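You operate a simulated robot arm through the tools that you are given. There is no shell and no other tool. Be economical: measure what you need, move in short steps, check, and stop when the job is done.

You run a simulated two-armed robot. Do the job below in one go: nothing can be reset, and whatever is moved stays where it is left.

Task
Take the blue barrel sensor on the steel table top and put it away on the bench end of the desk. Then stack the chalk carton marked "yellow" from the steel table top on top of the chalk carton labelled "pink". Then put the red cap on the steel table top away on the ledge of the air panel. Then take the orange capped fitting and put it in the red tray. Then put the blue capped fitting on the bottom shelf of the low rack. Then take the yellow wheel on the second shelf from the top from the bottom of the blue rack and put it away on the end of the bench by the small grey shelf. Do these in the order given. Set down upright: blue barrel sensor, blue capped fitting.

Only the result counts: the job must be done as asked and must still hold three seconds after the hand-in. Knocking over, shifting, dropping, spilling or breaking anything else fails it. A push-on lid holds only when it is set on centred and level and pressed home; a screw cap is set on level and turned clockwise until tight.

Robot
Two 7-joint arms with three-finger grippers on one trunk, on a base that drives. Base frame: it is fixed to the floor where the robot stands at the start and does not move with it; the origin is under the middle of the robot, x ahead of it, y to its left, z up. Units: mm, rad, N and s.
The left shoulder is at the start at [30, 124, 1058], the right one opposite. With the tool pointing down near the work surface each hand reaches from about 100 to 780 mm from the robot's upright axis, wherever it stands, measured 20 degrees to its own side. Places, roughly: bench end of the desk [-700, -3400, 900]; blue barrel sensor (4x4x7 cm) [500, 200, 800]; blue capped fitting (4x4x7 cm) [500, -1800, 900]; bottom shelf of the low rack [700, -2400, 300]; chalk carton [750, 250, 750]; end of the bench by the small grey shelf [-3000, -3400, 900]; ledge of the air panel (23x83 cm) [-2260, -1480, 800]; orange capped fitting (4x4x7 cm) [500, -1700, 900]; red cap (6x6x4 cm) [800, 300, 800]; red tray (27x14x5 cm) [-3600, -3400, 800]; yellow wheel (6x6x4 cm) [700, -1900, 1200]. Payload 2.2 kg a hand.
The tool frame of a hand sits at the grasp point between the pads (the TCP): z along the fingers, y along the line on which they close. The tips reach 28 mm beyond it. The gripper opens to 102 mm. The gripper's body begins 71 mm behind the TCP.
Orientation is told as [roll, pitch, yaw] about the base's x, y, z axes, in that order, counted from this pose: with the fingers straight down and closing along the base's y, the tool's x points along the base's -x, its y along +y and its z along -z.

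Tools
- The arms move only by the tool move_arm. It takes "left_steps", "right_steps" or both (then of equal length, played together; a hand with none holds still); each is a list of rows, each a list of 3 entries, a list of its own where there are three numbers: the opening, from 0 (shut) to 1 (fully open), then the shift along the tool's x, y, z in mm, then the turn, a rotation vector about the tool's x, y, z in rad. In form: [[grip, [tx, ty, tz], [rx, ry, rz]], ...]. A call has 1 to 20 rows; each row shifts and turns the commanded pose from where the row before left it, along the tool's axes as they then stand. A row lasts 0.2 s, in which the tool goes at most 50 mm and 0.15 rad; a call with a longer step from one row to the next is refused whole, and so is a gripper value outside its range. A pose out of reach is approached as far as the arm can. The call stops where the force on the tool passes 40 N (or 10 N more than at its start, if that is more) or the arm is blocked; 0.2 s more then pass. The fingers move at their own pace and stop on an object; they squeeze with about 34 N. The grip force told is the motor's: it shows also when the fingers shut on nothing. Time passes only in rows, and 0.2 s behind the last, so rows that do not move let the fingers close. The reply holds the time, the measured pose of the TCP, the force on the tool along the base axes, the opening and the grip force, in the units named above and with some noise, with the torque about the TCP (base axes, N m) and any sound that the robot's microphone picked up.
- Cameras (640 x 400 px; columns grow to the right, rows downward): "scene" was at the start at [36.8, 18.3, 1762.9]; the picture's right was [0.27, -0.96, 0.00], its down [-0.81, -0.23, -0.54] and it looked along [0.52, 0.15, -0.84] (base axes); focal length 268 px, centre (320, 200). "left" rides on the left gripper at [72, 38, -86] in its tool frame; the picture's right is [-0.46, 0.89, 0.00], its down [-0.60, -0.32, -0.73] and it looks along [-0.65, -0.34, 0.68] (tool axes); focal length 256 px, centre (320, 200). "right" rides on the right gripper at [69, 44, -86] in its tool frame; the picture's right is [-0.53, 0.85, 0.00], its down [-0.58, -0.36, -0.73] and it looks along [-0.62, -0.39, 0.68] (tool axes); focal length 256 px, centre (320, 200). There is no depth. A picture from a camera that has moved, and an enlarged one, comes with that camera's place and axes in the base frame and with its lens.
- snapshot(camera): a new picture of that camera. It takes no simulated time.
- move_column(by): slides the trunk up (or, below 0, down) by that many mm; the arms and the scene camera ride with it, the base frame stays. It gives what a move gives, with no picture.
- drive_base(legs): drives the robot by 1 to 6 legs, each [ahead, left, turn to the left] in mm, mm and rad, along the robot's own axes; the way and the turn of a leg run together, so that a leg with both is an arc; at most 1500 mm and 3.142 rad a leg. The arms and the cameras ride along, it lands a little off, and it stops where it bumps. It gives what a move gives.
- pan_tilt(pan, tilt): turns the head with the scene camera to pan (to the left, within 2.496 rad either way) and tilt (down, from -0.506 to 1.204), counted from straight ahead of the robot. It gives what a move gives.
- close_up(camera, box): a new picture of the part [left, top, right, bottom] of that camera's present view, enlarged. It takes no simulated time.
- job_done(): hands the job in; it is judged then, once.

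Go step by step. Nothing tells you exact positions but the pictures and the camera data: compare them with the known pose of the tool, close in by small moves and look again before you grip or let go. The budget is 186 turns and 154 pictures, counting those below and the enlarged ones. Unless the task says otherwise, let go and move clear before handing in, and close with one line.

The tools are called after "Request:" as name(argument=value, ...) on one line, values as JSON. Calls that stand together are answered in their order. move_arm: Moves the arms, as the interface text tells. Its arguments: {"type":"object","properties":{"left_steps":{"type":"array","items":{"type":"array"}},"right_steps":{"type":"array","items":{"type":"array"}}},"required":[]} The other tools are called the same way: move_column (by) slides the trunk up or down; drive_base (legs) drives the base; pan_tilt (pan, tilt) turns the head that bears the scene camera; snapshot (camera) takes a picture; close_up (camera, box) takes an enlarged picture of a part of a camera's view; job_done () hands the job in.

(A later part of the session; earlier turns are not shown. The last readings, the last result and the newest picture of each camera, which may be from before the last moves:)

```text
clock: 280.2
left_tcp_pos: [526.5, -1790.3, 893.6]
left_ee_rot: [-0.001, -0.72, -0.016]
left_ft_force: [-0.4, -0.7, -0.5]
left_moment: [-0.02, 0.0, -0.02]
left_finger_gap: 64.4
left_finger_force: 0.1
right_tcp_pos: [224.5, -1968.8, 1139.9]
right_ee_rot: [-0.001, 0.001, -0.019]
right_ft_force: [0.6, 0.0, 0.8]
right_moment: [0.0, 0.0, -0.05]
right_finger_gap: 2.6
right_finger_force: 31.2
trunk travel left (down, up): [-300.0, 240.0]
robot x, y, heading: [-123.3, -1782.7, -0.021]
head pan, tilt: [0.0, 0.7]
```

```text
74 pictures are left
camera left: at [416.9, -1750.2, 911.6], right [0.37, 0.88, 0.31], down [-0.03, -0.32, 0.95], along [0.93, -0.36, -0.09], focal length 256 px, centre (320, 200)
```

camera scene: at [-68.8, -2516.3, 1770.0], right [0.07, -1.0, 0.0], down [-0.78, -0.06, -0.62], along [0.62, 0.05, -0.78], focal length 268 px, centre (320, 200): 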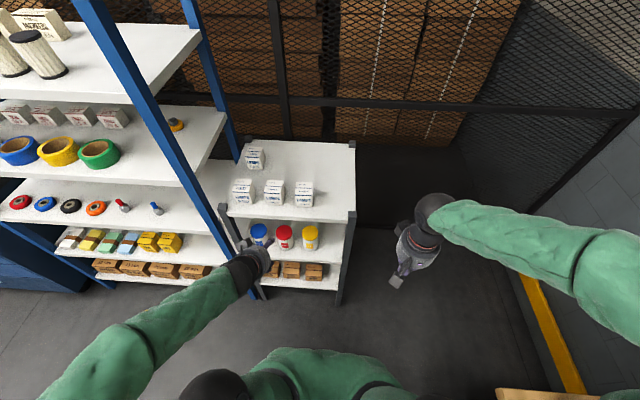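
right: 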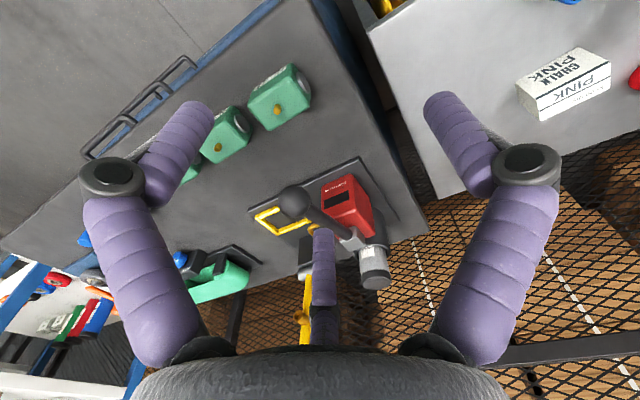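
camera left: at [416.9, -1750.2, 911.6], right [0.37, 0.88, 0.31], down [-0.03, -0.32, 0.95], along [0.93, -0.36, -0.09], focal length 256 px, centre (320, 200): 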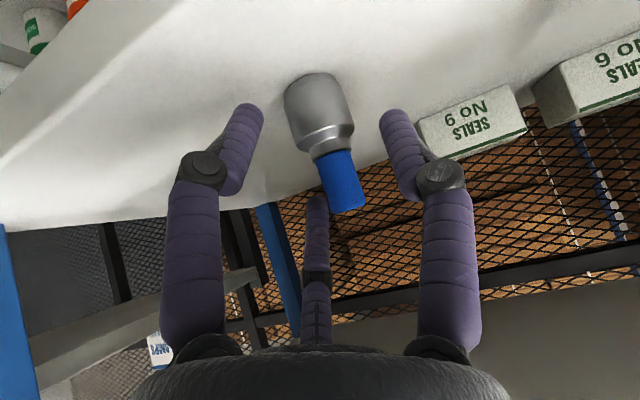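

As before: narrow, lower about 9 mm, close.

Request:
move_arm(left_steps=[[0.52, [-1, 1, 1], [0, 0, 0]], [0.52, [3, 0, 3.4], [0, 0, 0]], [0.52, [3, 0, 3.4], [0, 0, 0]], [0.52, [0, 0, 0], [0, 0, 0]], [0.4, [0, 0, 0], [0, 0, 0]], [0.2, [0, 0, 0], [0, 0, 0]], [0, [0, 0, 0], [0, 0, 0]], [0, [0, 0, 0], [0, 0, 0]]])

Request:
close_up(camera="left", box=[220, 70, 420, 260])

```text
clock: 282.0
left_tcp_pos: [528.3, -1786.8, 884.3]
left_ee_rot: [-0.001, -0.72, -0.017]
left_ft_force: [-0.2, -0.1, 2.3]
left_moment: [0.04, -0.02, 0.03]
left_finger_gap: 36.5
left_finger_force: 34.0
right_tcp_pos: [223.5, -1967.9, 1141.9]
right_ee_rot: [-0.002, 0.0, -0.021]
right_ft_force: [-0.5, -0.6, 0.5]
right_moment: [0.01, -0.01, 0.01]
right_finger_gap: 2.0
right_finger_force: 30.8
trunk travel left (down, up): [-300.0, 240.0]
robot x, y, heading: [-124.5, -1782.8, -0.019]
head pan, tilt: [0.0, 0.7]
```

```text
2.11 times, centred on (320, 165) of left
camera zoom: at [418.5, -1747.4, 902.0], right [0.37, 0.88, 0.31], down [-0.03, -0.32, 0.95], along [0.93, -0.36, -0.09], focal length 539 px, centre (320, 274)
```

zoom: 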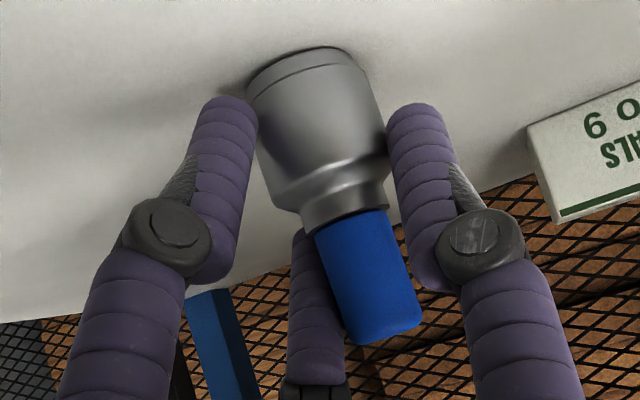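

Gripped well. I'll lift, back out and retract.

Request:
move_arm(left_steps=[[0, [-6.5, 0, -7.6], [0, 0, 0]], [0, [-6.5, 0, -7.6], [0, 0, 0]], [0, [0, 0, -25], [0, 0, 0]], [0, [0, 0, -35], [0, 0, 0]], [0, [0, 0, -40], [0, 0, 0]], [0, [0, 0, -40], [0, 0, 0]], [0, [5, 0, -35], [0, 0, 0]], [0, [10, 10, -25], [0, 0, 0]], [0, [15, 15, -20], [0, 0, 0]], [0, [15, 15, -20], [0, 0, 0]]])

Request:
close_up(camera="left", box=[220, 70, 420, 260])

```text
clock: 284.2
left_tcp_pos: [334.2, -1746.1, 1057.9]
left_ee_rot: [-0.003, -0.721, -0.019]
left_ft_force: [-0.3, -0.5, -1.5]
left_moment: [-0.02, -0.02, 0.0]
left_finger_gap: 36.3
left_finger_force: 33.7
right_tcp_pos: [222.1, -1968.3, 1142.4]
right_ee_rot: [0.0, 0.001, -0.019]
right_ft_force: [-0.2, -0.2, 0.5]
right_moment: [0.01, -0.04, -0.04]
right_finger_gap: 2.2
right_finger_force: 31.3
trunk travel left (down, up): [-300.0, 240.0]
robot x, y, heading: [-121.9, -1788.7, -0.02]
head pan, tilt: [0.0, 0.7]
```

```text
2.11 times, centred on (320, 165) of left
camera zoom: at [223.5, -1705.8, 1074.9], right [0.37, 0.88, 0.31], down [-0.03, -0.32, 0.95], along [0.93, -0.36, -0.09], focal length 539 px, centre (320, 274)
```

zoom: 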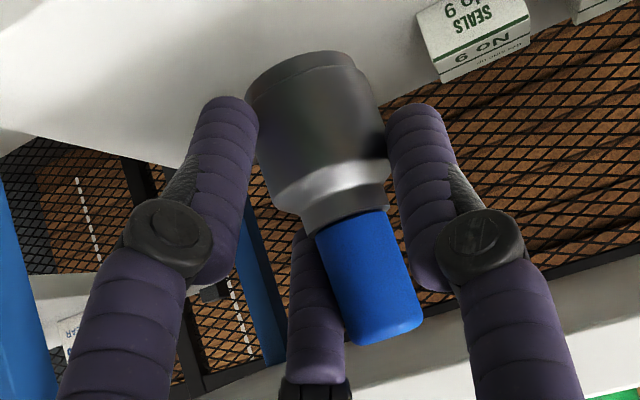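

Now I'll drive over in front of the low rack and lower the trunk.

Request:
drive_base(legs=[[-30, 0, 0.02], [0, -600, 0]])

Request:
move_column(by=-295)

Request:
pan_tilt(pan=0, tilt=0.9)

Request:
snapshot(camera="scene")

Request:
snapshot(camera="left")

```text
clock: 288.0
left_tcp_pos: [301.2, -2338.6, 1057.2]
left_ee_rot: [0.001, -0.718, -0.006]
left_ft_force: [-0.7, -0.7, -2.6]
left_moment: [0.0, -0.01, 0.02]
left_finger_gap: 35.5
left_finger_force: 34.1
right_tcp_pos: [193.0, -2561.5, 1142.0]
right_ee_rot: [0.001, 0.0, -0.008]
right_ft_force: [-0.6, 0.3, -0.1]
right_moment: [0.01, -0.02, -0.02]
right_finger_gap: 2.2
right_finger_force: 31.4
trunk travel left (down, up): [-300.0, 240.0]
robot x, y, heading: [-153.7, -2380.0, -0.004]
head pan, tilt: [0.0, 0.7]
```

```text
clock: 291.0
left_tcp_pos: [300.2, -2337.9, 762.3]
left_ee_rot: [-0.002, -0.72, -0.005]
left_ft_force: [1.0, 0.2, -0.8]
left_moment: [0.01, 0.04, 0.02]
left_finger_gap: 35.7
left_finger_force: 34.1
right_tcp_pos: [192.0, -2560.8, 846.6]
right_ee_rot: [0.0, 0.0, -0.008]
right_ft_force: [0.1, -0.6, -0.3]
right_moment: [-0.02, -0.02, 0.0]
right_finger_gap: 2.4
right_finger_force: 31.5
trunk travel left (down, up): [-5.0, 535.0]
robot x, y, heading: [-158.3, -2381.3, -0.006]
head pan, tilt: [0.0, 0.7]
```

```text
clock: 291.7
left_tcp_pos: [299.8, -2338.2, 762.0]
left_ee_rot: [-0.002, -0.72, -0.005]
left_ft_force: [0.3, -0.4, -0.7]
left_moment: [0.0, 0.0, 0.0]
left_finger_gap: 35.6
left_finger_force: 33.2
right_tcp_pos: [192.3, -2563.2, 846.5]
right_ee_rot: [-0.001, -0.002, -0.008]
right_ft_force: [0.4, 0.0, 0.1]
right_moment: [-0.03, 0.0, 0.0]
right_finger_gap: 2.2
right_finger_force: 31.6
trunk travel left (down, up): [-5.0, 535.0]
robot x, y, heading: [-159.5, -2380.2, -0.005]
head pan, tilt: [0.0, 0.901]
```

```text
71 pictures are left
camera scene: at [-111.8, -2382.4, 1475.0], right [-0.01, -1.0, 0.0], down [-0.78, 0.01, -0.62], along [0.62, 0.0, -0.78], focal length 268 px, centre (320, 200)
```

scene: 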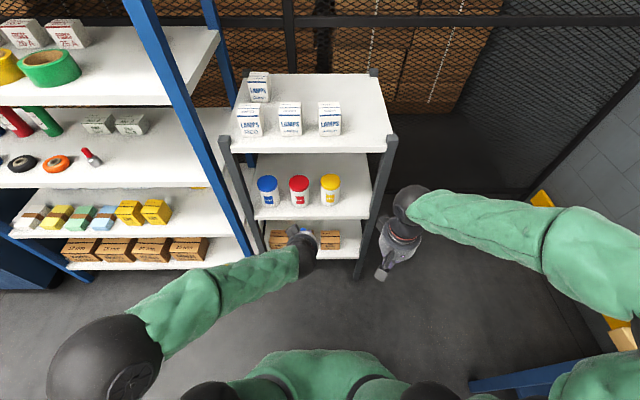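

```text
70 pictures are left
camera left: at [190.6, -2299.1, 779.7], right [0.36, 0.88, 0.31], down [-0.03, -0.32, 0.95], along [0.93, -0.35, -0.09], focal length 256 px, centre (320, 200)
```

left: 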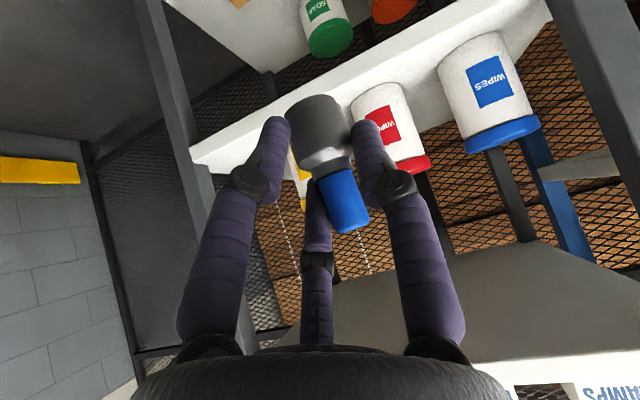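

I'll lower the hand to look into the bottom shelf.

Request:
move_arm(left_steps=[[0, [30.8, 0, 35.1], [0, 0, 0]], [0, [30.8, 0, 35.1], [0, 0, 0]], [0, [30.8, 0, 35.1], [0, 0, 0]], [0, [30.8, 0, 35.1], [0, 0, 0]], [0, [30.8, 0, 35.1], [0, 0, 0]], [0, [25, 0, 28], [0, 0, 0]], [0, [0, 0, 0], [0, 0, 0]]])

Request:
snapshot(camera="left")

Request:
close_up(camera="scene", box=[220, 190, 400, 300])

```text
clock: 293.3
left_tcp_pos: [301.7, -2340.1, 490.3]
left_ee_rot: [-0.002, -0.721, -0.005]
left_ft_force: [-0.2, -0.4, -0.8]
left_moment: [-0.02, 0.0, 0.01]
left_finger_gap: 35.6
left_finger_force: 34.5
right_tcp_pos: [193.7, -2561.9, 845.8]
right_ee_rot: [-0.001, 0.0, -0.007]
right_ft_force: [-0.3, 0.4, 0.7]
right_moment: [0.03, 0.03, -0.02]
right_finger_gap: 2.2
right_finger_force: 31.8
trunk travel left (down, up): [-5.0, 535.0]
robot x, y, heading: [-159.9, -2379.0, -0.005]
head pan, tilt: [0.0, 0.901]
```

```text
69 pictures are left
camera left: at [190.8, -2301.2, 508.3], right [0.36, 0.88, 0.31], down [-0.03, -0.32, 0.95], along [0.93, -0.35, -0.09], focal length 256 px, centre (320, 200)
```

left: 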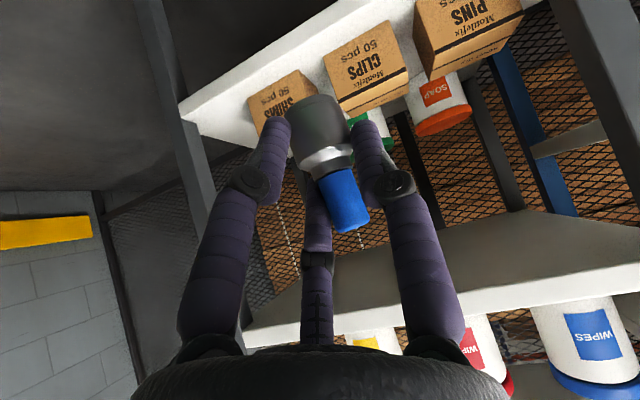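

```text
3.56 times, centred on (310, 245) of scene
camera zoom: at [-111.7, -2382.4, 1475.0], right [-0.01, -1.0, 0.0], down [-0.78, 0.01, -0.62], along [0.62, 0.0, -0.78], focal length 953 px, centre (356, 40)
```

zoom: 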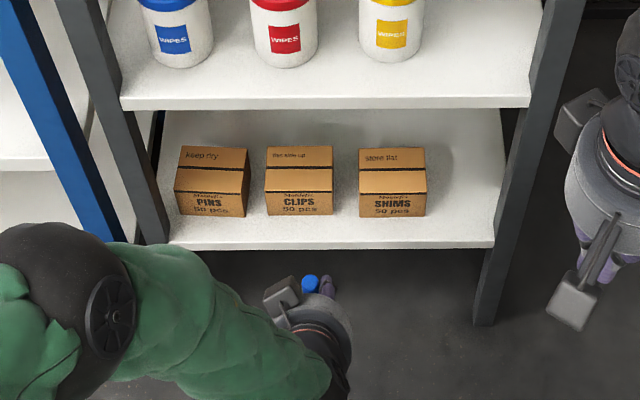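

The bottom shelf is at z≈295 with its front edge at x≈473. There's a free spot right of the "SHIMS" box at about (500,-2522). I'll shift the robot right so the arm is square to it.

Request:
drive_base(legs=[[0, -150, 0]])

Request:
snapshot(camera="left")

Request:
close_up(camera="scene", box=[220, 190, 400, 300])

```text
clock: 294.7
left_tcp_pos: [300.8, -2489.2, 491.4]
left_ee_rot: [-0.001, -0.718, -0.009]
left_ft_force: [-0.4, 0.0, -1.0]
left_moment: [0.04, 0.02, 0.0]
left_finger_gap: 35.2
left_finger_force: 34.4
right_tcp_pos: [190.8, -2709.8, 845.9]
right_ee_rot: [0.0, 0.0, -0.009]
right_ft_force: [0.2, -0.5, 0.1]
right_moment: [0.04, 0.03, -0.04]
right_finger_gap: 1.8
right_finger_force: 31.4
trunk travel left (down, up): [-5.0, 535.0]
robot x, y, heading: [-159.2, -2534.8, -0.007]
head pan, tilt: [0.0, 0.901]
```

```text
67 pictures are left
camera left: at [189.6, -2450.5, 508.7], right [0.36, 0.88, 0.31], down [-0.03, -0.32, 0.95], along [0.93, -0.35, -0.09], focal length 256 px, centre (320, 200)
```

left: 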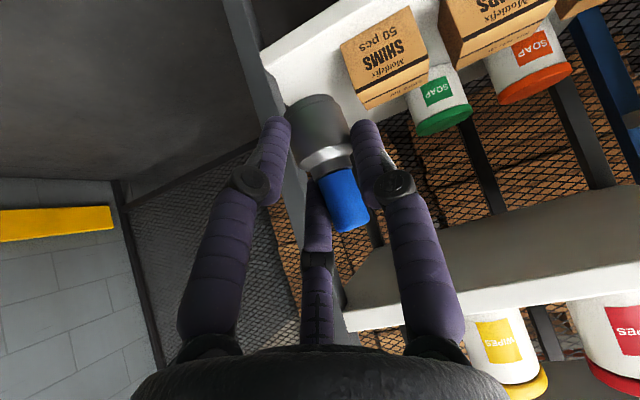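

```text
3.56 times, centred on (310, 245) of scene
camera zoom: at [-113.1, -2531.2, 1475.0], right [-0.01, -1.0, 0.0], down [-0.78, 0.01, -0.62], along [0.62, -0.01, -0.78], focal length 953 px, centre (356, 40)
```

zoom: 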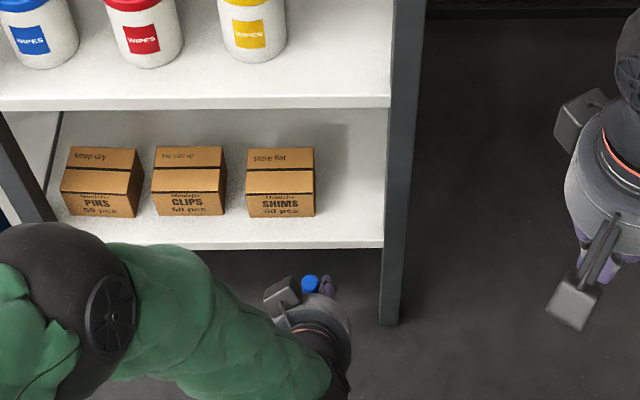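

I'll move in above the free spot, staying about 40 mm high.

Request:
move_arm(left_steps=[[0, [0, -34.3, 0], [0, 0, 0]], [0, [-13.6, 0, 41.3], [0, 0, 0]], [0, [-13.6, 0, 41.3], [0, 0, 0]], [0, [-13.6, 0, 41.3], [0, 0, 0]], [0, [-13.6, 0, 41.3], [0, 0, 0]], [0, [-13.6, 0, 41.3], [0, 0, 0]], [0, [0, 0, 0], [0, 0, 0]]])

Request:
snapshot(camera="left")

Request:
close_up(camera="scene", box=[220, 190, 400, 300])

```text
clock: 296.3
left_tcp_pos: [488.2, -2526.6, 379.2]
left_ee_rot: [-0.003, -0.719, -0.009]
left_ft_force: [0.1, 0.0, -1.1]
left_moment: [0.0, 0.01, -0.02]
left_finger_gap: 35.0
left_finger_force: 33.7
right_tcp_pos: [191.3, -2709.9, 846.5]
right_ee_rot: [-0.001, 0.0, -0.009]
right_ft_force: [0.4, 0.1, -0.2]
right_moment: [0.02, 0.08, -0.03]
right_finger_gap: 1.9
right_finger_force: 31.7
trunk travel left (down, up): [-5.0, 535.0]
robot x, y, heading: [-160.3, -2530.4, -0.01]
head pan, tilt: [0.0, 0.901]
```

```text
65 pictures are left
camera left: at [377.9, -2486.7, 397.0], right [0.36, 0.88, 0.31], down [-0.03, -0.32, 0.95], along [0.93, -0.35, -0.09], focal length 256 px, centre (320, 200)
```

left: 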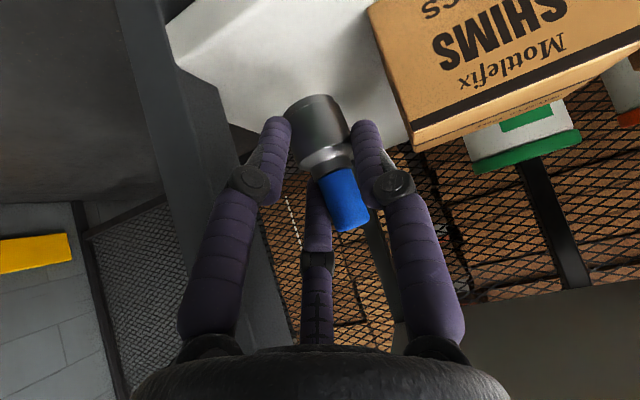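

```text
3.56 times, centred on (310, 245) of scene
camera zoom: at [-112.9, -2530.7, 1475.0], right [-0.01, -1.0, 0.0], down [-0.78, 0.01, -0.62], along [0.62, -0.01, -0.78], focal length 953 px, centre (356, 40)
```

zoom: 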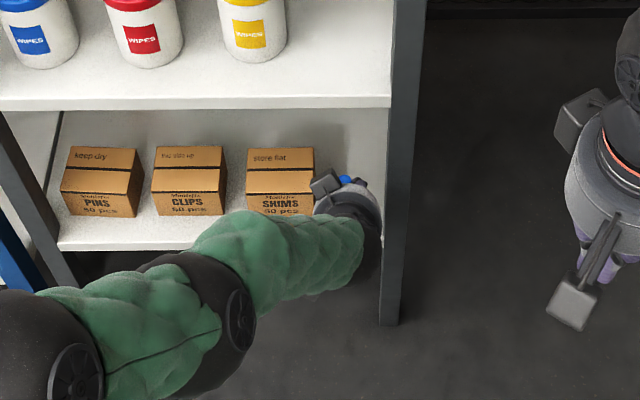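

I'll go 8 mm deeper, then lower in small steps to contact.

Request:
move_arm(left_steps=[[0, [-6, -3, 5.3], [0, 0, 0]], [0, [11.2, 0, 12.8], [0, 0, 0]], [0, [8, 0, 9.1], [0, 0, 0]], [0, [1.3, 0, 1.5], [0, 0, 0]], [0, [1.3, 0, 1.5], [0, 0, 0]], [0, [1.3, 0, 1.5], [0, 0, 0]], [0, [1.3, 0, 1.5], [0, 0, 0]], [0, [1.3, 0, 1.5], [0, 0, 0]], [0, [0, 0, 0], [0, 0, 0]]])

Request:
close_up(camera="left", box=[140, 0, 460, 260])

```text
clock: 298.3
left_tcp_pos: [495.7, -2528.4, 345.6]
left_ee_rot: [-0.001, -0.724, -0.009]
left_ft_force: [-5.4, -0.5, 20.5]
left_moment: [0.33, -0.11, 0.07]
left_finger_gap: 34.7
left_finger_force: 34.0
right_tcp_pos: [189.8, -2710.8, 846.8]
right_ee_rot: [0.001, 0.0, -0.011]
right_ft_force: [0.1, 0.2, -0.6]
right_moment: [0.02, -0.01, 0.01]
right_finger_gap: 2.3
right_finger_force: 31.7
trunk travel left (down, up): [-5.0, 535.0]
robot x, y, heading: [-157.6, -2531.9, -0.007]
head pan, tilt: [0.0, 0.901]
```

```text
1.54 times, centred on (300, 130) of left
camera zoom: at [385.8, -2489.3, 362.6], right [0.36, 0.88, 0.31], down [-0.04, -0.32, 0.95], along [0.93, -0.35, -0.08], focal length 394 px, centre (351, 308)
```

zoom: 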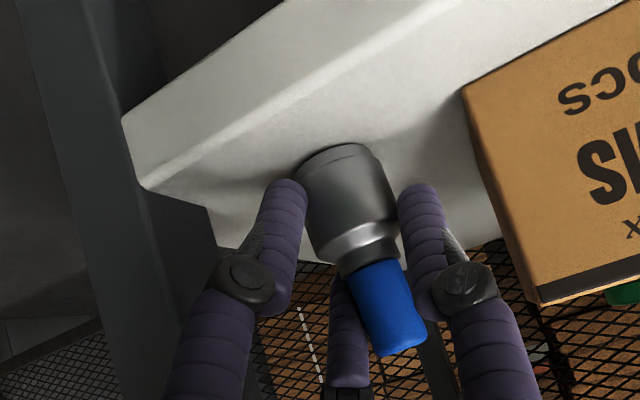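

It touches the shelf, inside the edge and clear of the box. I'll ease off slightly, release slowly and back out.

Request:
move_arm(left_steps=[[0, [-0.7, 0, -0.8], [0, 0, 0]], [0.38, [0, 0, 0], [0, 0, 0]], [0.44, [0, 0, 0], [0, 0, 0]], [0.5, [0, 0, 0], [0, 0, 0]], [0.5, [0, 0, 0], [0, 0, 0]]])

Request:
close_up(camera="left", box=[140, 0, 460, 260])

```text
clock: 299.5
left_tcp_pos: [495.9, -2528.2, 343.3]
left_ee_rot: [-0.003, -0.718, -0.009]
left_ft_force: [-0.1, -0.6, -0.2]
left_moment: [0.02, -0.02, 0.02]
left_finger_gap: 51.3
left_finger_force: 0.0
right_tcp_pos: [191.3, -2710.8, 847.2]
right_ee_rot: [0.0, -0.002, -0.012]
right_ft_force: [0.3, -0.3, -0.5]
right_moment: [0.03, -0.01, -0.01]
right_finger_gap: 2.2
right_finger_force: 31.9
trunk travel left (down, up): [-5.0, 535.0]
robot x, y, heading: [-158.5, -2526.4, -0.012]
head pan, tilt: [0.0, 0.901]
```

```text
1.54 times, centred on (300, 130) of left
camera zoom: at [385.3, -2489.9, 360.9], right [0.36, 0.88, 0.31], down [-0.03, -0.32, 0.95], along [0.93, -0.35, -0.09], focal length 394 px, centre (351, 308)
```

zoom: 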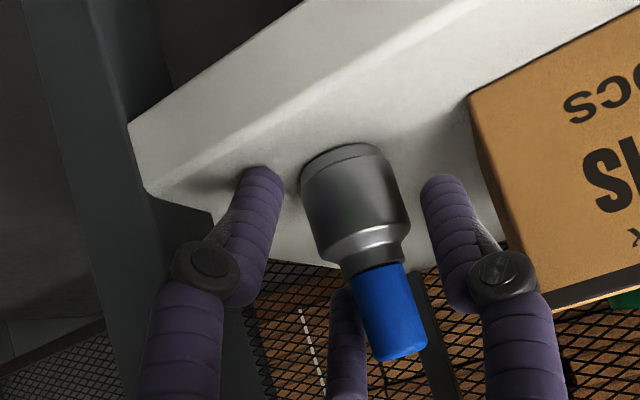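

It's standing free. I'll sidestep a touch, open slightly more, and back out.

Request:
move_arm(left_steps=[[0.5, [0, -2, 0], [0, 0, 0]], [0.56, [0, -1, 0], [0, 0, 0]], [0.56, [0, 0, 0], [0, 0, 0]], [0.56, [0, 0, -10], [0, 0, 0]], [0.56, [0, 0, -20], [0, 0, 0]], [0.56, [0, 0, -30], [0, 0, 0]], [0.56, [0, 0, -40], [0, 0, 0]], [0.56, [0, 0, -40], [0, 0, 0]], [0.56, [0, 0, -40], [0, 0, 0]]])

Request:
snapshot(camera="left")

```text
clock: 301.5
left_tcp_pos: [375.4, -2532.2, 476.5]
left_ee_rot: [-0.001, -0.717, -0.009]
left_ft_force: [-0.8, -0.2, -0.9]
left_moment: [-0.02, -0.04, 0.03]
left_finger_gap: 56.8
left_finger_force: 0.1
right_tcp_pos: [191.8, -2709.7, 846.5]
right_ee_rot: [0.001, -0.001, -0.01]
right_ft_force: [0.3, 0.6, -1.0]
right_moment: [-0.02, 0.04, -0.02]
right_finger_gap: 2.1
right_finger_force: 31.3
trunk travel left (down, up): [-5.0, 535.0]
robot x, y, heading: [-157.7, -2526.6, -0.014]
head pan, tilt: [0.0, 0.901]
```

```text
61 pictures are left
camera left: at [264.3, -2493.2, 494.3], right [0.36, 0.88, 0.31], down [-0.03, -0.32, 0.95], along [0.93, -0.35, -0.09], focal length 256 px, centre (320, 200)
```

left: 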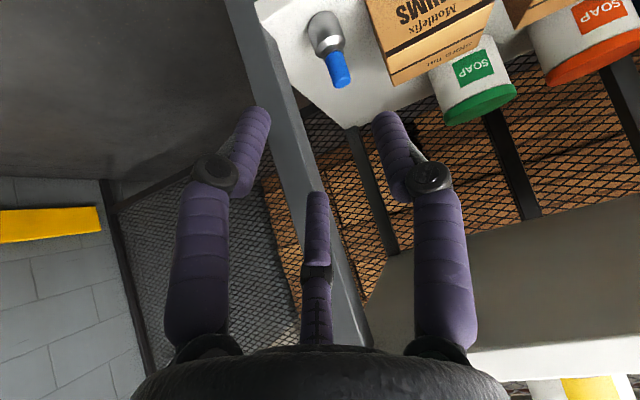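

The blue fitting stands upright on the bottom shelf. Next is the yellow wheel deep on the second shelf. I'll retract, raise the trunk fully and move in front of it.

Request:
move_arm(left_steps=[[0.9, [28, 0, -24], [0, 0, 0]], [0.9, [28, 0, -24], [0, 0, 0]], [0.9, [28, 0, -24], [0, 0, 0]]])

Request:
move_column(by=535)

Request:
drive_base(legs=[[0, 0, 0.012], [0, 620, 0]])

Request:
pan_tilt(pan=0, tilt=0.7)

Request:
snapshot(camera="scene")

```text
clock: 302.3
left_tcp_pos: [265.2, -2530.4, 477.5]
left_ee_rot: [-0.002, -0.721, -0.008]
left_ft_force: [-0.9, -0.7, 0.6]
left_moment: [0.02, 0.01, 0.01]
left_finger_gap: 91.9
left_finger_force: 0.0
right_tcp_pos: [190.4, -2710.3, 845.9]
right_ee_rot: [0.0, 0.0, -0.009]
right_ft_force: [0.3, -0.3, 0.1]
right_moment: [0.01, 0.03, 0.0]
right_finger_gap: 2.1
right_finger_force: 31.6
trunk travel left (down, up): [-5.0, 535.0]
robot x, y, heading: [-157.3, -2530.1, -0.01]
head pan, tilt: [0.0, 0.901]
```

```text
refused: 535 is not a number from -400 to 400
```

```text
clock: 306.1
left_tcp_pos: [266.3, -1915.3, 476.5]
left_ee_rot: [-0.002, -0.719, -0.007]
left_ft_force: [-0.9, -0.8, 0.0]
left_moment: [0.0, 0.0, -0.01]
left_finger_gap: 91.7
left_finger_force: 0.1
right_tcp_pos: [192.5, -2093.5, 845.5]
right_ee_rot: [0.0, -0.001, -0.01]
right_ft_force: [0.6, -1.0, 0.2]
right_moment: [0.01, 0.03, -0.02]
right_finger_gap: 1.8
right_finger_force: 31.3
trunk travel left (down, up): [-5.0, 535.0]
robot x, y, heading: [-157.0, -1910.7, -0.005]
head pan, tilt: [0.0, 0.901]
```

```text
clock: 306.8
left_tcp_pos: [266.1, -1914.1, 477.2]
left_ee_rot: [0.0, -0.719, -0.008]
left_ft_force: [0.2, 0.1, 0.7]
left_moment: [-0.03, -0.01, 0.02]
left_finger_gap: 91.8
left_finger_force: 0.2
right_tcp_pos: [193.9, -2094.8, 846.0]
right_ee_rot: [-0.001, 0.0, -0.009]
right_ft_force: [0.8, -0.7, -0.3]
right_moment: [-0.03, -0.05, -0.02]
right_finger_gap: 2.0
right_finger_force: 31.5
trunk travel left (down, up): [-5.0, 535.0]
robot x, y, heading: [-155.7, -1916.0, -0.01]
head pan, tilt: [0.0, 0.7]
```

```text
60 pictures are left
camera scene: at [-101.7, -1915.3, 1491.1], right [-0.01, -1.0, 0.0], down [-0.64, 0.01, -0.76], along [0.76, -0.01, -0.64], focal length 268 px, centre (320, 200)
```

scene: 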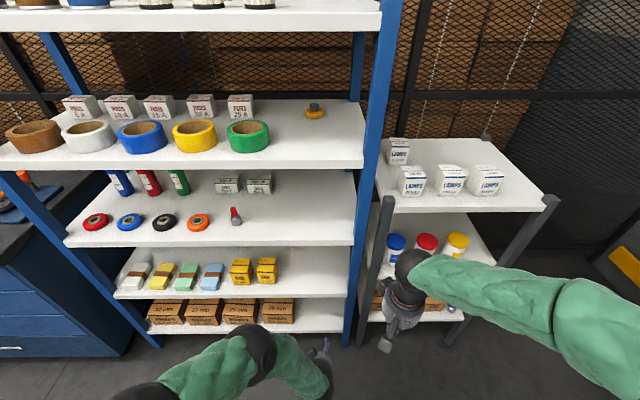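

Request:
close_up(camera="scene", box=[220, 70, 380, 170])

Request:
move_column(by=295)

Request:
close_up(camera="scene", box=[240, 140, 400, 240])

```text
4.00 times, centred on (300, 120) of scene
camera zoom: at [-101.7, -1915.3, 1491.1], right [-0.01, -1.0, 0.0], down [-0.64, 0.01, -0.76], along [0.76, -0.01, -0.64], focal length 1072 px, centre (400, 520)
```

zoom: 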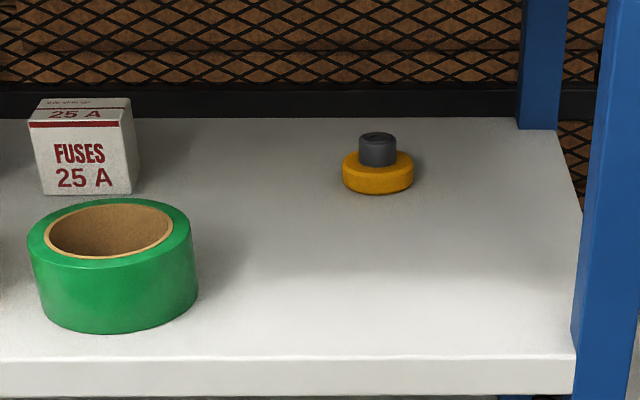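

```text
clock: 309.7
left_tcp_pos: [265.2, -1914.8, 772.0]
left_ee_rot: [0.0, -0.718, -0.009]
left_ft_force: [0.2, -0.4, 0.1]
left_moment: [0.02, 0.02, -0.02]
left_finger_gap: 91.8
left_finger_force: 0.0
right_tcp_pos: [193.3, -2094.2, 1141.5]
right_ee_rot: [-0.001, 0.0, -0.008]
right_ft_force: [0.5, 0.6, -0.3]
right_moment: [0.02, -0.01, 0.02]
right_finger_gap: 2.0
right_finger_force: 32.1
trunk travel left (down, up): [-300.0, 240.0]
robot x, y, heading: [-159.0, -1914.9, -0.007]
head pan, tilt: [0.0, 0.7]
```

```text
4.00 times, centred on (320, 190) of scene
camera zoom: at [-101.6, -1915.3, 1786.0], right [-0.01, -1.0, 0.0], down [-0.64, 0.01, -0.76], along [0.76, -0.01, -0.64], focal length 1072 px, centre (320, 240)
```

zoom: 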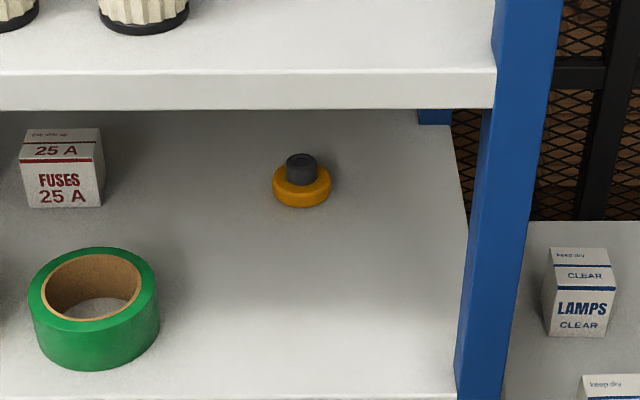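

The wheel has a yellow rim about 57 mm across with a dark hub, centred at about (747,-1904) on a shelf at z≈1135. I'll raise the trunk, then roll the hand so the finger pair can pinch it from both sides while the single finger stays above.

Request:
move_column(by=220)

Request:
move_arm(left_steps=[[0.85, [0, 0, 0], [0, 0, 0.1428]], [0.85, [0, 0, 0], [0, 0, 0.1428]], [0.85, [0, 0, 0], [0, 0, 0.1428]], [0.85, [0, 0, 0], [0, 0, 0.1428]], [0.85, [0, 0, 0], [0, 0, 0.1428]], [0.85, [0, 0, 0], [0, 0, 0.1428]], [0.85, [0, 0, 0], [0, 0, 0.1428]], [0.85, [0, 0, 0], [0, 0, 0.1428]], [0.85, [0, 0, 0], [0, 0, 0.1428]], [0.85, [0, 0, 0], [0, 0, 0.1428]], [0.85, [0, 0, 0], [0, 0, 0.1428]], [0.85, [0, 0, 0], [-0.139, 0, 0]], [0.85, [0, 0, 0], [-0.139, 0, 0]], [0.85, [0, 0, 0], [-0.139, 0, 0]], [0.85, [0, 0, 0], [0, 0, 0]]])

Request:
snapshot(camera="left")

Request:
snapshot(camera="scene")

```text
clock: 312.1
left_tcp_pos: [265.8, -1914.3, 992.4]
left_ee_rot: [-0.001, -0.72, -0.008]
left_ft_force: [0.6, -0.8, -0.2]
left_moment: [-0.01, 0.02, -0.04]
left_finger_gap: 92.0
left_finger_force: 0.0
right_tcp_pos: [193.5, -2094.6, 1360.6]
right_ee_rot: [-0.001, -0.001, -0.008]
right_ft_force: [-0.3, 0.8, -0.2]
right_moment: [0.01, -0.02, 0.0]
right_finger_gap: 1.9
right_finger_force: 31.3
trunk travel left (down, up): [-520.0, 20.0]
robot x, y, heading: [-155.4, -1913.7, -0.01]
head pan, tilt: [0.0, 0.7]
```

```text
clock: 315.3
left_tcp_pos: [265.9, -1914.0, 993.7]
left_ee_rot: [1.138, -0.003, -1.577]
left_ft_force: [-0.8, 0.0, -0.3]
left_moment: [0.05, 0.0, 0.02]
left_finger_gap: 86.7
left_finger_force: 0.0
right_tcp_pos: [193.3, -2094.5, 1362.2]
right_ee_rot: [0.0, 0.0, -0.009]
right_ft_force: [-0.8, 0.0, 0.8]
right_moment: [0.01, 0.01, 0.03]
right_finger_gap: 2.2
right_finger_force: 31.5
trunk travel left (down, up): [-520.0, 20.0]
robot x, y, heading: [-156.5, -1917.4, -0.008]
head pan, tilt: [0.0, 0.7]
```

```text
57 pictures are left
camera left: at [204.3, -1842.2, 1064.3], right [0.37, -0.47, 0.8], down [-0.8, -0.6, 0.02], along [0.47, -0.65, -0.59], focal length 256 px, centre (320, 200)
```

left: 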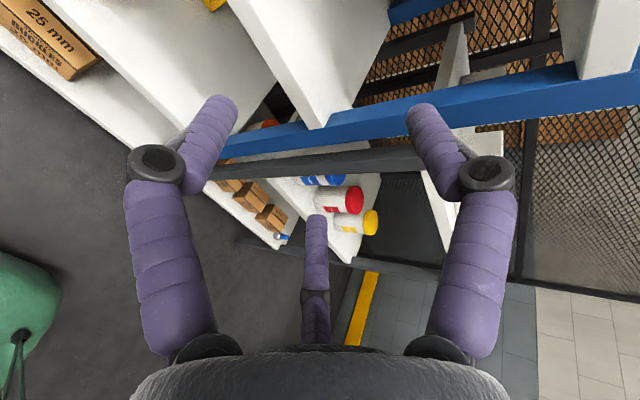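

```text
56 pictures are left
camera scene: at [-102.0, -1915.3, 2006.2], right [-0.01, -1.0, 0.0], down [-0.64, 0.01, -0.77], along [0.76, -0.01, -0.64], focal length 268 px, centre (320, 200)
```

scene: 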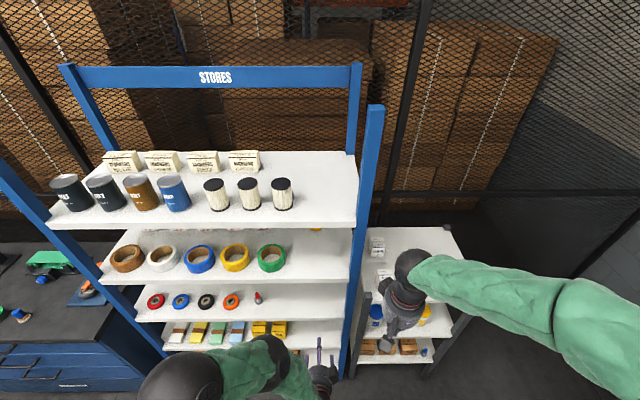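

The orientation is right. I'll raise the left hand to the start of the approach line, tuck the right hand back, then drive closer.

Request:
move_arm(left_steps=[[0.85, [1.4, 37.9, -24.1], [0, 0, 0]], [0.85, [1.4, 37.9, -24.1], [0, 0, 0]], [0.85, [1.4, 37.9, -24.1], [0, 0, 0]], [0.85, [1.4, 37.9, -24.1], [0, 0, 0]], [0.85, [1.4, 37.9, -24.1], [0, 0, 0]], [0.85, [1.4, 37.9, -24.1], [0, 0, 0]], [0.85, [1.4, 37.9, -24.1], [0, 0, 0]]], right_steps=[[0, [22, 0, 0], [0, 0, 0]], [0, [22, 0, 0], [0, 0, 0]], [0, [22, 0, 0], [0, 0, 0]], [0, [22, 0, 0], [0, 0, 0]], [0, [22, 0, 0], [0, 0, 0]], [0, [22, 0, 0], [0, 0, 0]], [0, [22, 0, 0], [0, 0, 0]]])

Request:
drive_base(legs=[[200, 0, 0.008]])

Request:
snapshot(camera="left")

Request:
snapshot(camera="scene")

```text
clock: 316.9
left_tcp_pos: [218.4, -1901.5, 1304.7]
left_ee_rot: [1.138, 0.0, -1.579]
left_ft_force: [-0.2, 0.0, 0.1]
left_moment: [-0.02, 0.0, -0.01]
left_finger_gap: 86.8
left_finger_force: 0.2
right_tcp_pos: [35.6, -2093.7, 1360.3]
right_ee_rot: [0.001, 0.0, -0.008]
right_ft_force: [-0.9, -0.1, 0.1]
right_moment: [0.0, -0.07, 0.01]
right_finger_gap: 2.2
right_finger_force: 31.2
trunk travel left (down, up): [-520.0, 20.0]
robot x, y, heading: [-158.0, -1910.8, -0.01]
head pan, tilt: [0.0, 0.7]
```

```text
clock: 318.5
left_tcp_pos: [422.6, -1900.1, 1303.4]
left_ee_rot: [1.136, -0.001, -1.574]
left_ft_force: [-0.2, 1.4, -0.8]
left_moment: [0.0, 0.0, 0.0]
left_finger_gap: 86.5
left_finger_force: 0.0
right_tcp_pos: [239.6, -2094.2, 1359.3]
right_ee_rot: [0.0, 0.0, -0.004]
right_ft_force: [0.8, -0.4, 0.6]
right_moment: [0.03, -0.02, 0.01]
right_finger_gap: 2.0
right_finger_force: 31.3
trunk travel left (down, up): [-520.0, 20.0]
robot x, y, heading: [44.7, -1915.9, -0.0]
head pan, tilt: [0.0, 0.7]
```

```text
55 pictures are left
camera left: at [361.4, -1828.5, 1375.0], right [0.37, -0.46, 0.8], down [-0.8, -0.6, 0.02], along [0.47, -0.65, -0.59], focal length 256 px, centre (320, 200)
```

left: 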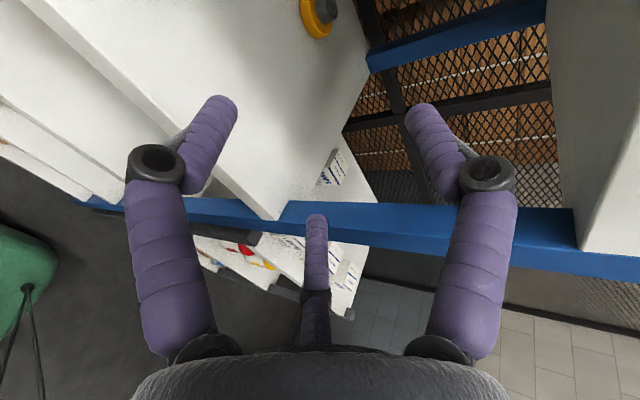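

```text
54 pictures are left
camera scene: at [98.3, -1916.0, 2006.1], right [0.0, -1.0, 0.0], down [-0.64, 0.0, -0.76], along [0.76, 0.0, -0.64], focal length 268 px, centre (320, 200)
```

scene: 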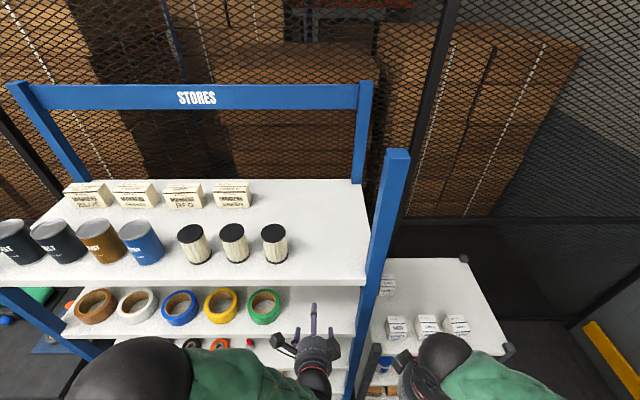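

I can see the wheel at the top of the hand camera, consistent with (748,-1906). I'll advance partway along the tool axis.

Request:
move_arm(left_steps=[[0.85, [-5, 17, 0], [0, 0, 0]], [0.85, [0, 0, 45], [0, 0, 0]], [0.85, [0, 0, 45], [0, 0, 0]], [0.85, [0, 0, 45], [0, 0, 0]], [0.85, [0, 0, 45], [0, 0, 0]], [0.85, [0, 0, 0], [0, 0, 0]]])

Request:
snapshot(camera="left")

Request:
snapshot(camera="scene")

```text
clock: 319.9
left_tcp_pos: [592.2, -1904.4, 1245.8]
left_ee_rot: [1.136, 0.001, -1.572]
left_ft_force: [0.2, -0.6, 0.1]
left_moment: [0.0, -0.01, 0.01]
left_finger_gap: 86.6
left_finger_force: 0.0
right_tcp_pos: [238.4, -2093.0, 1360.5]
right_ee_rot: [0.0, -0.002, -0.003]
right_ft_force: [0.3, 0.1, -0.4]
right_moment: [0.01, -0.04, 0.0]
right_finger_gap: 2.0
right_finger_force: 31.9
trunk travel left (down, up): [-520.0, 20.0]
robot x, y, heading: [42.4, -1913.1, 0.001]
head pan, tilt: [0.0, 0.7]
```

```text
53 pictures are left
camera left: at [531.1, -1832.0, 1315.6], right [0.37, -0.47, 0.8], down [-0.8, -0.6, 0.02], along [0.48, -0.65, -0.59], focal length 256 px, centre (320, 200)
```

left: 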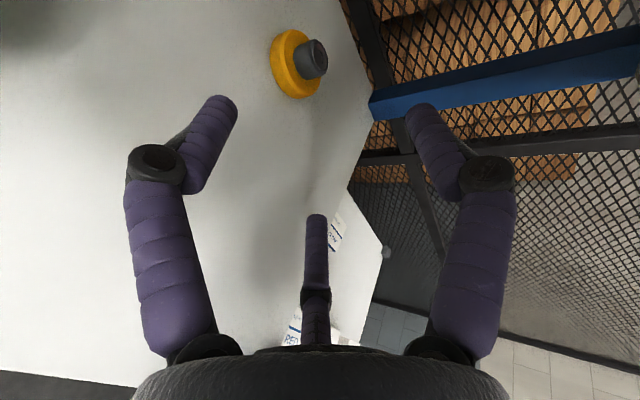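

```text
52 pictures are left
camera scene: at [96.2, -1915.7, 2006.2], right [0.0, -1.0, 0.0], down [-0.64, 0.0, -0.77], along [0.77, 0.0, -0.64], focal length 268 px, centre (320, 200)
```

scene: 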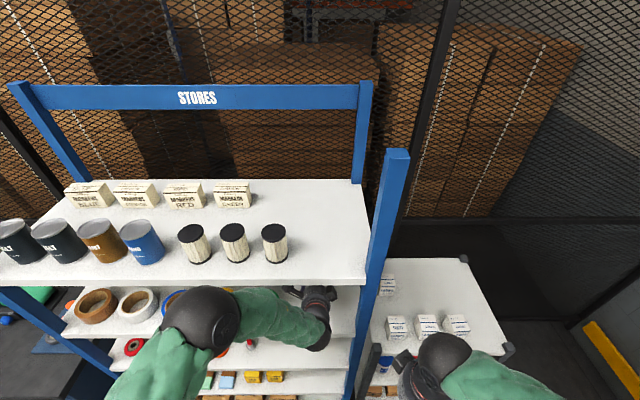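

Position confirmed at (746,-1903). I'll advance further.

Request:
move_arm(left_steps=[[0.85, [1, -2.6, 30], [0, 0, 0]], [0.85, [0, 0, 40], [0, 0, 0]], [0.85, [0, 0, 35], [0, 0, 0]], [0.85, [0, 0, 0], [0, 0, 0]]])

Request:
snapshot(camera="left")

```text
clock: 320.9
left_tcp_pos: [683.5, -1903.9, 1195.6]
left_ee_rot: [1.135, 0.0, -1.573]
left_ft_force: [-0.1, 0.5, -0.1]
left_moment: [-0.03, 0.02, 0.03]
left_finger_gap: 86.8
left_finger_force: 0.0
right_tcp_pos: [237.9, -2093.7, 1359.0]
right_ee_rot: [-0.001, -0.003, -0.003]
right_ft_force: [-0.2, 0.1, -0.1]
right_moment: [0.0, -0.01, 0.01]
right_finger_gap: 2.1
right_finger_force: 31.1
trunk travel left (down, up): [-520.0, 20.0]
robot x, y, heading: [45.1, -1914.1, 0.001]
head pan, tilt: [0.0, 0.7]
```

```text
51 pictures are left
camera left: at [621.8, -1831.4, 1267.1], right [0.37, -0.47, 0.8], down [-0.8, -0.6, 0.02], along [0.47, -0.65, -0.6], focal length 256 px, centre (320, 200)
```

left: 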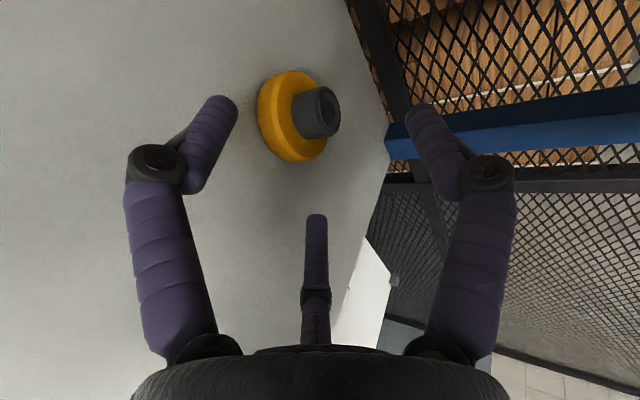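

I'll take the last stretch slowly.

Request:
move_arm(left_steps=[[0.85, [0, 3, 0], [0, 0, 0]], [0.85, [0, 0, 12], [0, 0, 0]], [0.85, [0, 0, 12], [0, 0, 0]], [0.85, [0, 0, 12], [0, 0, 0]], [0.85, [0, 0, 10], [0, 0, 0]], [0.85, [0, 0, 0], [0, 0, 0]]])

Request:
snapshot(camera="left")

```text
clock: 322.5
left_tcp_pos: [697.4, -1909.5, 1177.2]
left_ee_rot: [1.127, 0.008, -1.589]
left_ft_force: [-6.6, -6.1, 15.6]
left_moment: [-0.66, 0.19, -0.4]
left_finger_gap: 88.0
left_finger_force: 0.8
right_tcp_pos: [217.3, -2089.9, 1363.0]
right_ee_rot: [-0.001, -0.014, -0.001]
right_ft_force: [0.2, 0.2, -0.7]
right_moment: [0.0, -0.04, 0.01]
right_finger_gap: 2.1
right_finger_force: 31.5
trunk travel left (down, up): [-520.0, 20.0]
robot x, y, heading: [42.6, -1911.4, -0.0]
head pan, tilt: [0.0, 0.7]
stopped in row 6 (left hand): the arm was blocked; the commanded pose is now the measured one
```

```text
50 pictures are left
camera left: at [637.6, -1836.0, 1249.4], right [0.37, -0.48, 0.8], down [-0.81, -0.59, 0.02], along [0.46, -0.65, -0.6], focal length 256 px, centre (320, 200)
```

left: 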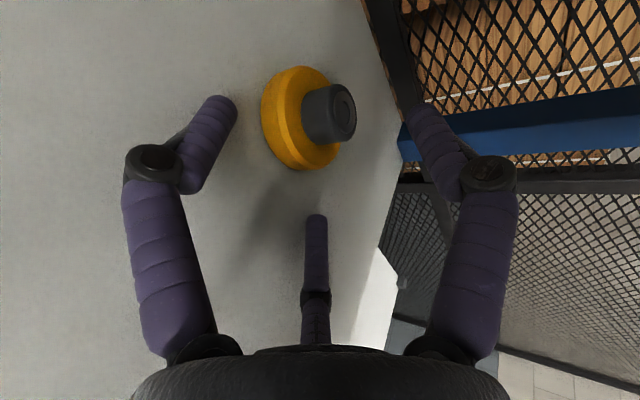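

The arm is blocked by something on the way, so I'll look at where it is touching.

Request:
pan_tilt(pan=0.1, tilt=1.1)

Request:
snapshot(camera="scene")

Request:
snapshot(camera="right")

```text
clock: 323.3
left_tcp_pos: [698.2, -1907.6, 1177.8]
left_ee_rot: [1.127, 0.008, -1.585]
left_ft_force: [3.6, -11.9, 23.8]
left_moment: [-0.98, -0.22, 0.29]
left_finger_gap: 89.6
left_finger_force: 2.1
right_tcp_pos: [218.0, -2092.2, 1362.1]
right_ee_rot: [0.0, -0.015, 0.0]
right_ft_force: [0.7, -0.2, -0.5]
right_moment: [0.02, -0.01, 0.02]
right_finger_gap: 1.9
right_finger_force: 31.5
trunk travel left (down, up): [-520.0, 20.0]
robot x, y, heading: [42.1, -1915.8, 0.002]
head pan, tilt: [0.099, 1.1]
```

```text
49 pictures are left
camera scene: at [43.5, -1908.0, 1976.3], right [0.1, -1.0, 0.0], down [-0.88, -0.09, -0.47], along [0.47, 0.04, -0.88], focal length 268 px, centre (320, 200)
```

scene: 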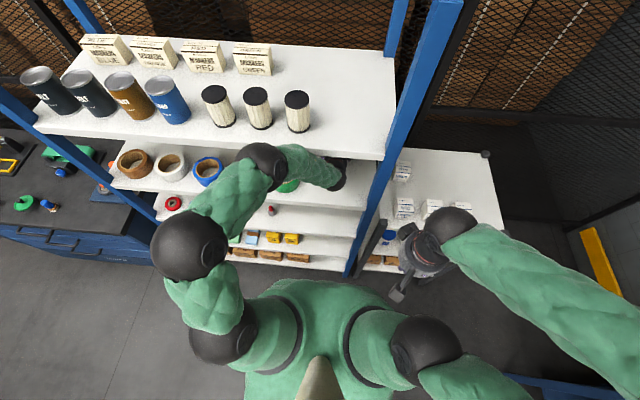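

```text
48 pictures are left
camera right: at [148.1, -2047.4, 1447.6], right [0.53, 0.85, 0.01], down [0.56, -0.36, 0.74], along [0.63, -0.39, -0.67], focal length 256 px, centre (320, 200)
```

right: 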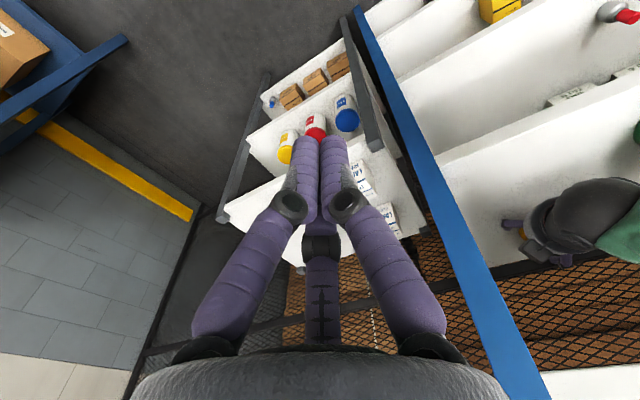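

The spread fingertips were just grazing the shelf. I'll raise the hand 10 mm, narrow a little and continue.

Request:
move_arm(left_steps=[[0.85, [2, 5, -10], [0, 0, 0]], [0.8, [2, 6, -4], [-0.009, 0.012, -0.0055]], [0.8, [0, 0, 0], [0, 0, 0]]])

Request:
snapshot(camera="left")

```text
clock: 323.6
left_tcp_pos: [696.8, -1909.2, 1176.7]
left_ee_rot: [1.126, 0.008, -1.585]
left_ft_force: [-0.9, -7.4, 29.1]
left_moment: [-1.28, -0.1, -0.31]
left_finger_gap: 87.3
left_finger_force: 0.2
right_tcp_pos: [220.3, -2090.8, 1362.5]
right_ee_rot: [-0.001, -0.012, 0.001]
right_ft_force: [-0.1, 0.6, 0.2]
right_moment: [-0.01, -0.01, -0.03]
right_finger_gap: 2.0
right_finger_force: 30.9
trunk travel left (down, up): [-520.0, 20.0]
robot x, y, heading: [41.6, -1912.2, 0.0]
head pan, tilt: [0.099, 1.1]
stopped in row 1 (left hand): the force on the tool passed its limit at 53 N (the readings are from after the stop); the commanded pose is now the measured one
```

```text
47 pictures are left
camera left: at [636.5, -1835.8, 1249.2], right [0.37, -0.48, 0.8], down [-0.81, -0.59, 0.02], along [0.46, -0.65, -0.6], focal length 256 px, centre (320, 200)
```

left: 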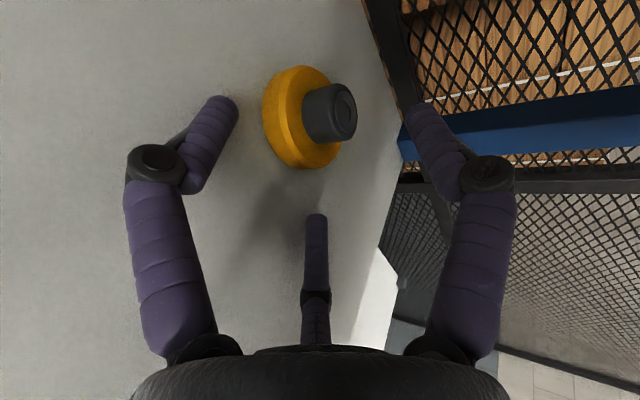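

I'll relieve the contact with small, purely vertical steps.

Request:
move_arm(left_steps=[[0.85, [0, 2.7, -1.3], [0, 0, 0]], [0.85, [0, 2.7, -1.3], [0, 0, 0]], [0.85, [0, 2.7, -1.3], [0, 0, 0]], [0.85, [0, 2.7, -1.3], [0, 0, 0]]])

```text
clock: 324.0
left_tcp_pos: [695.6, -1908.6, 1176.4]
left_ee_rot: [1.129, 0.01, -1.588]
left_ft_force: [-1.2, -2.9, 24.0]
left_moment: [-0.36, -0.05, -0.3]
left_finger_gap: 86.9
left_finger_force: 0.0
right_tcp_pos: [221.7, -2090.1, 1361.6]
right_ee_rot: [-0.001, -0.011, 0.001]
right_ft_force: [-0.1, 0.0, 0.8]
right_moment: [0.01, -0.02, 0.01]
right_finger_gap: 2.2
right_finger_force: 30.9
trunk travel left (down, up): [-520.0, 20.0]
robot x, y, heading: [38.7, -1915.3, -0.001]
head pan, tilt: [0.099, 1.1]
stopped in row 1 (left hand): the force on the tool passed its limit at 46 N (the readings are from after the stop); the commanded pose is now the measured one
```

The trunk is still settling, so I'll use the column to lift the whole hand 10 mm.

Request:
move_column(by=10)

Request:
snapshot(camera="left")

```text
clock: 324.4
left_tcp_pos: [696.3, -1909.6, 1177.6]
left_ee_rot: [1.129, 0.008, -1.588]
left_ft_force: [-0.1, -2.6, 16.8]
left_moment: [-0.36, -0.04, -0.1]
left_finger_gap: 86.4
left_finger_force: 0.3
right_tcp_pos: [222.5, -2090.4, 1365.2]
right_ee_rot: [-0.001, -0.01, 0.001]
right_ft_force: [0.3, 0.0, -0.1]
right_moment: [0.01, 0.0, -0.02]
right_finger_gap: 2.1
right_finger_force: 31.8
trunk travel left (down, up): [-522.0, 18.0]
robot x, y, heading: [36.8, -1913.7, 0.004]
head pan, tilt: [0.099, 1.1]
stopped: the force on the tool passed its limit at 65 N (the readings are from after the stop); the commanded pose is now the measured one
```

```text
46 pictures are left
camera left: at [635.5, -1835.9, 1249.0], right [0.37, -0.48, 0.8], down [-0.81, -0.59, 0.02], along [0.46, -0.65, -0.6], focal length 256 px, centre (320, 200)
```

left: 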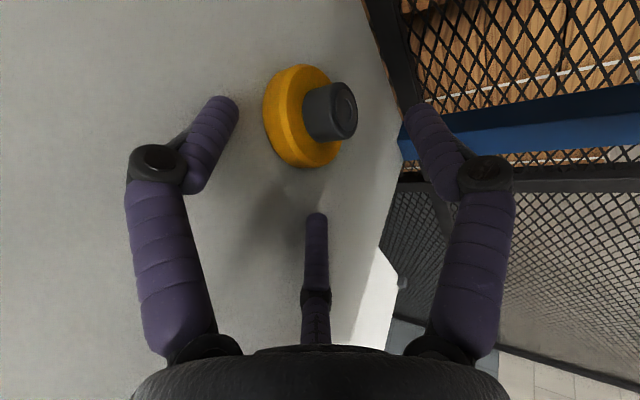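

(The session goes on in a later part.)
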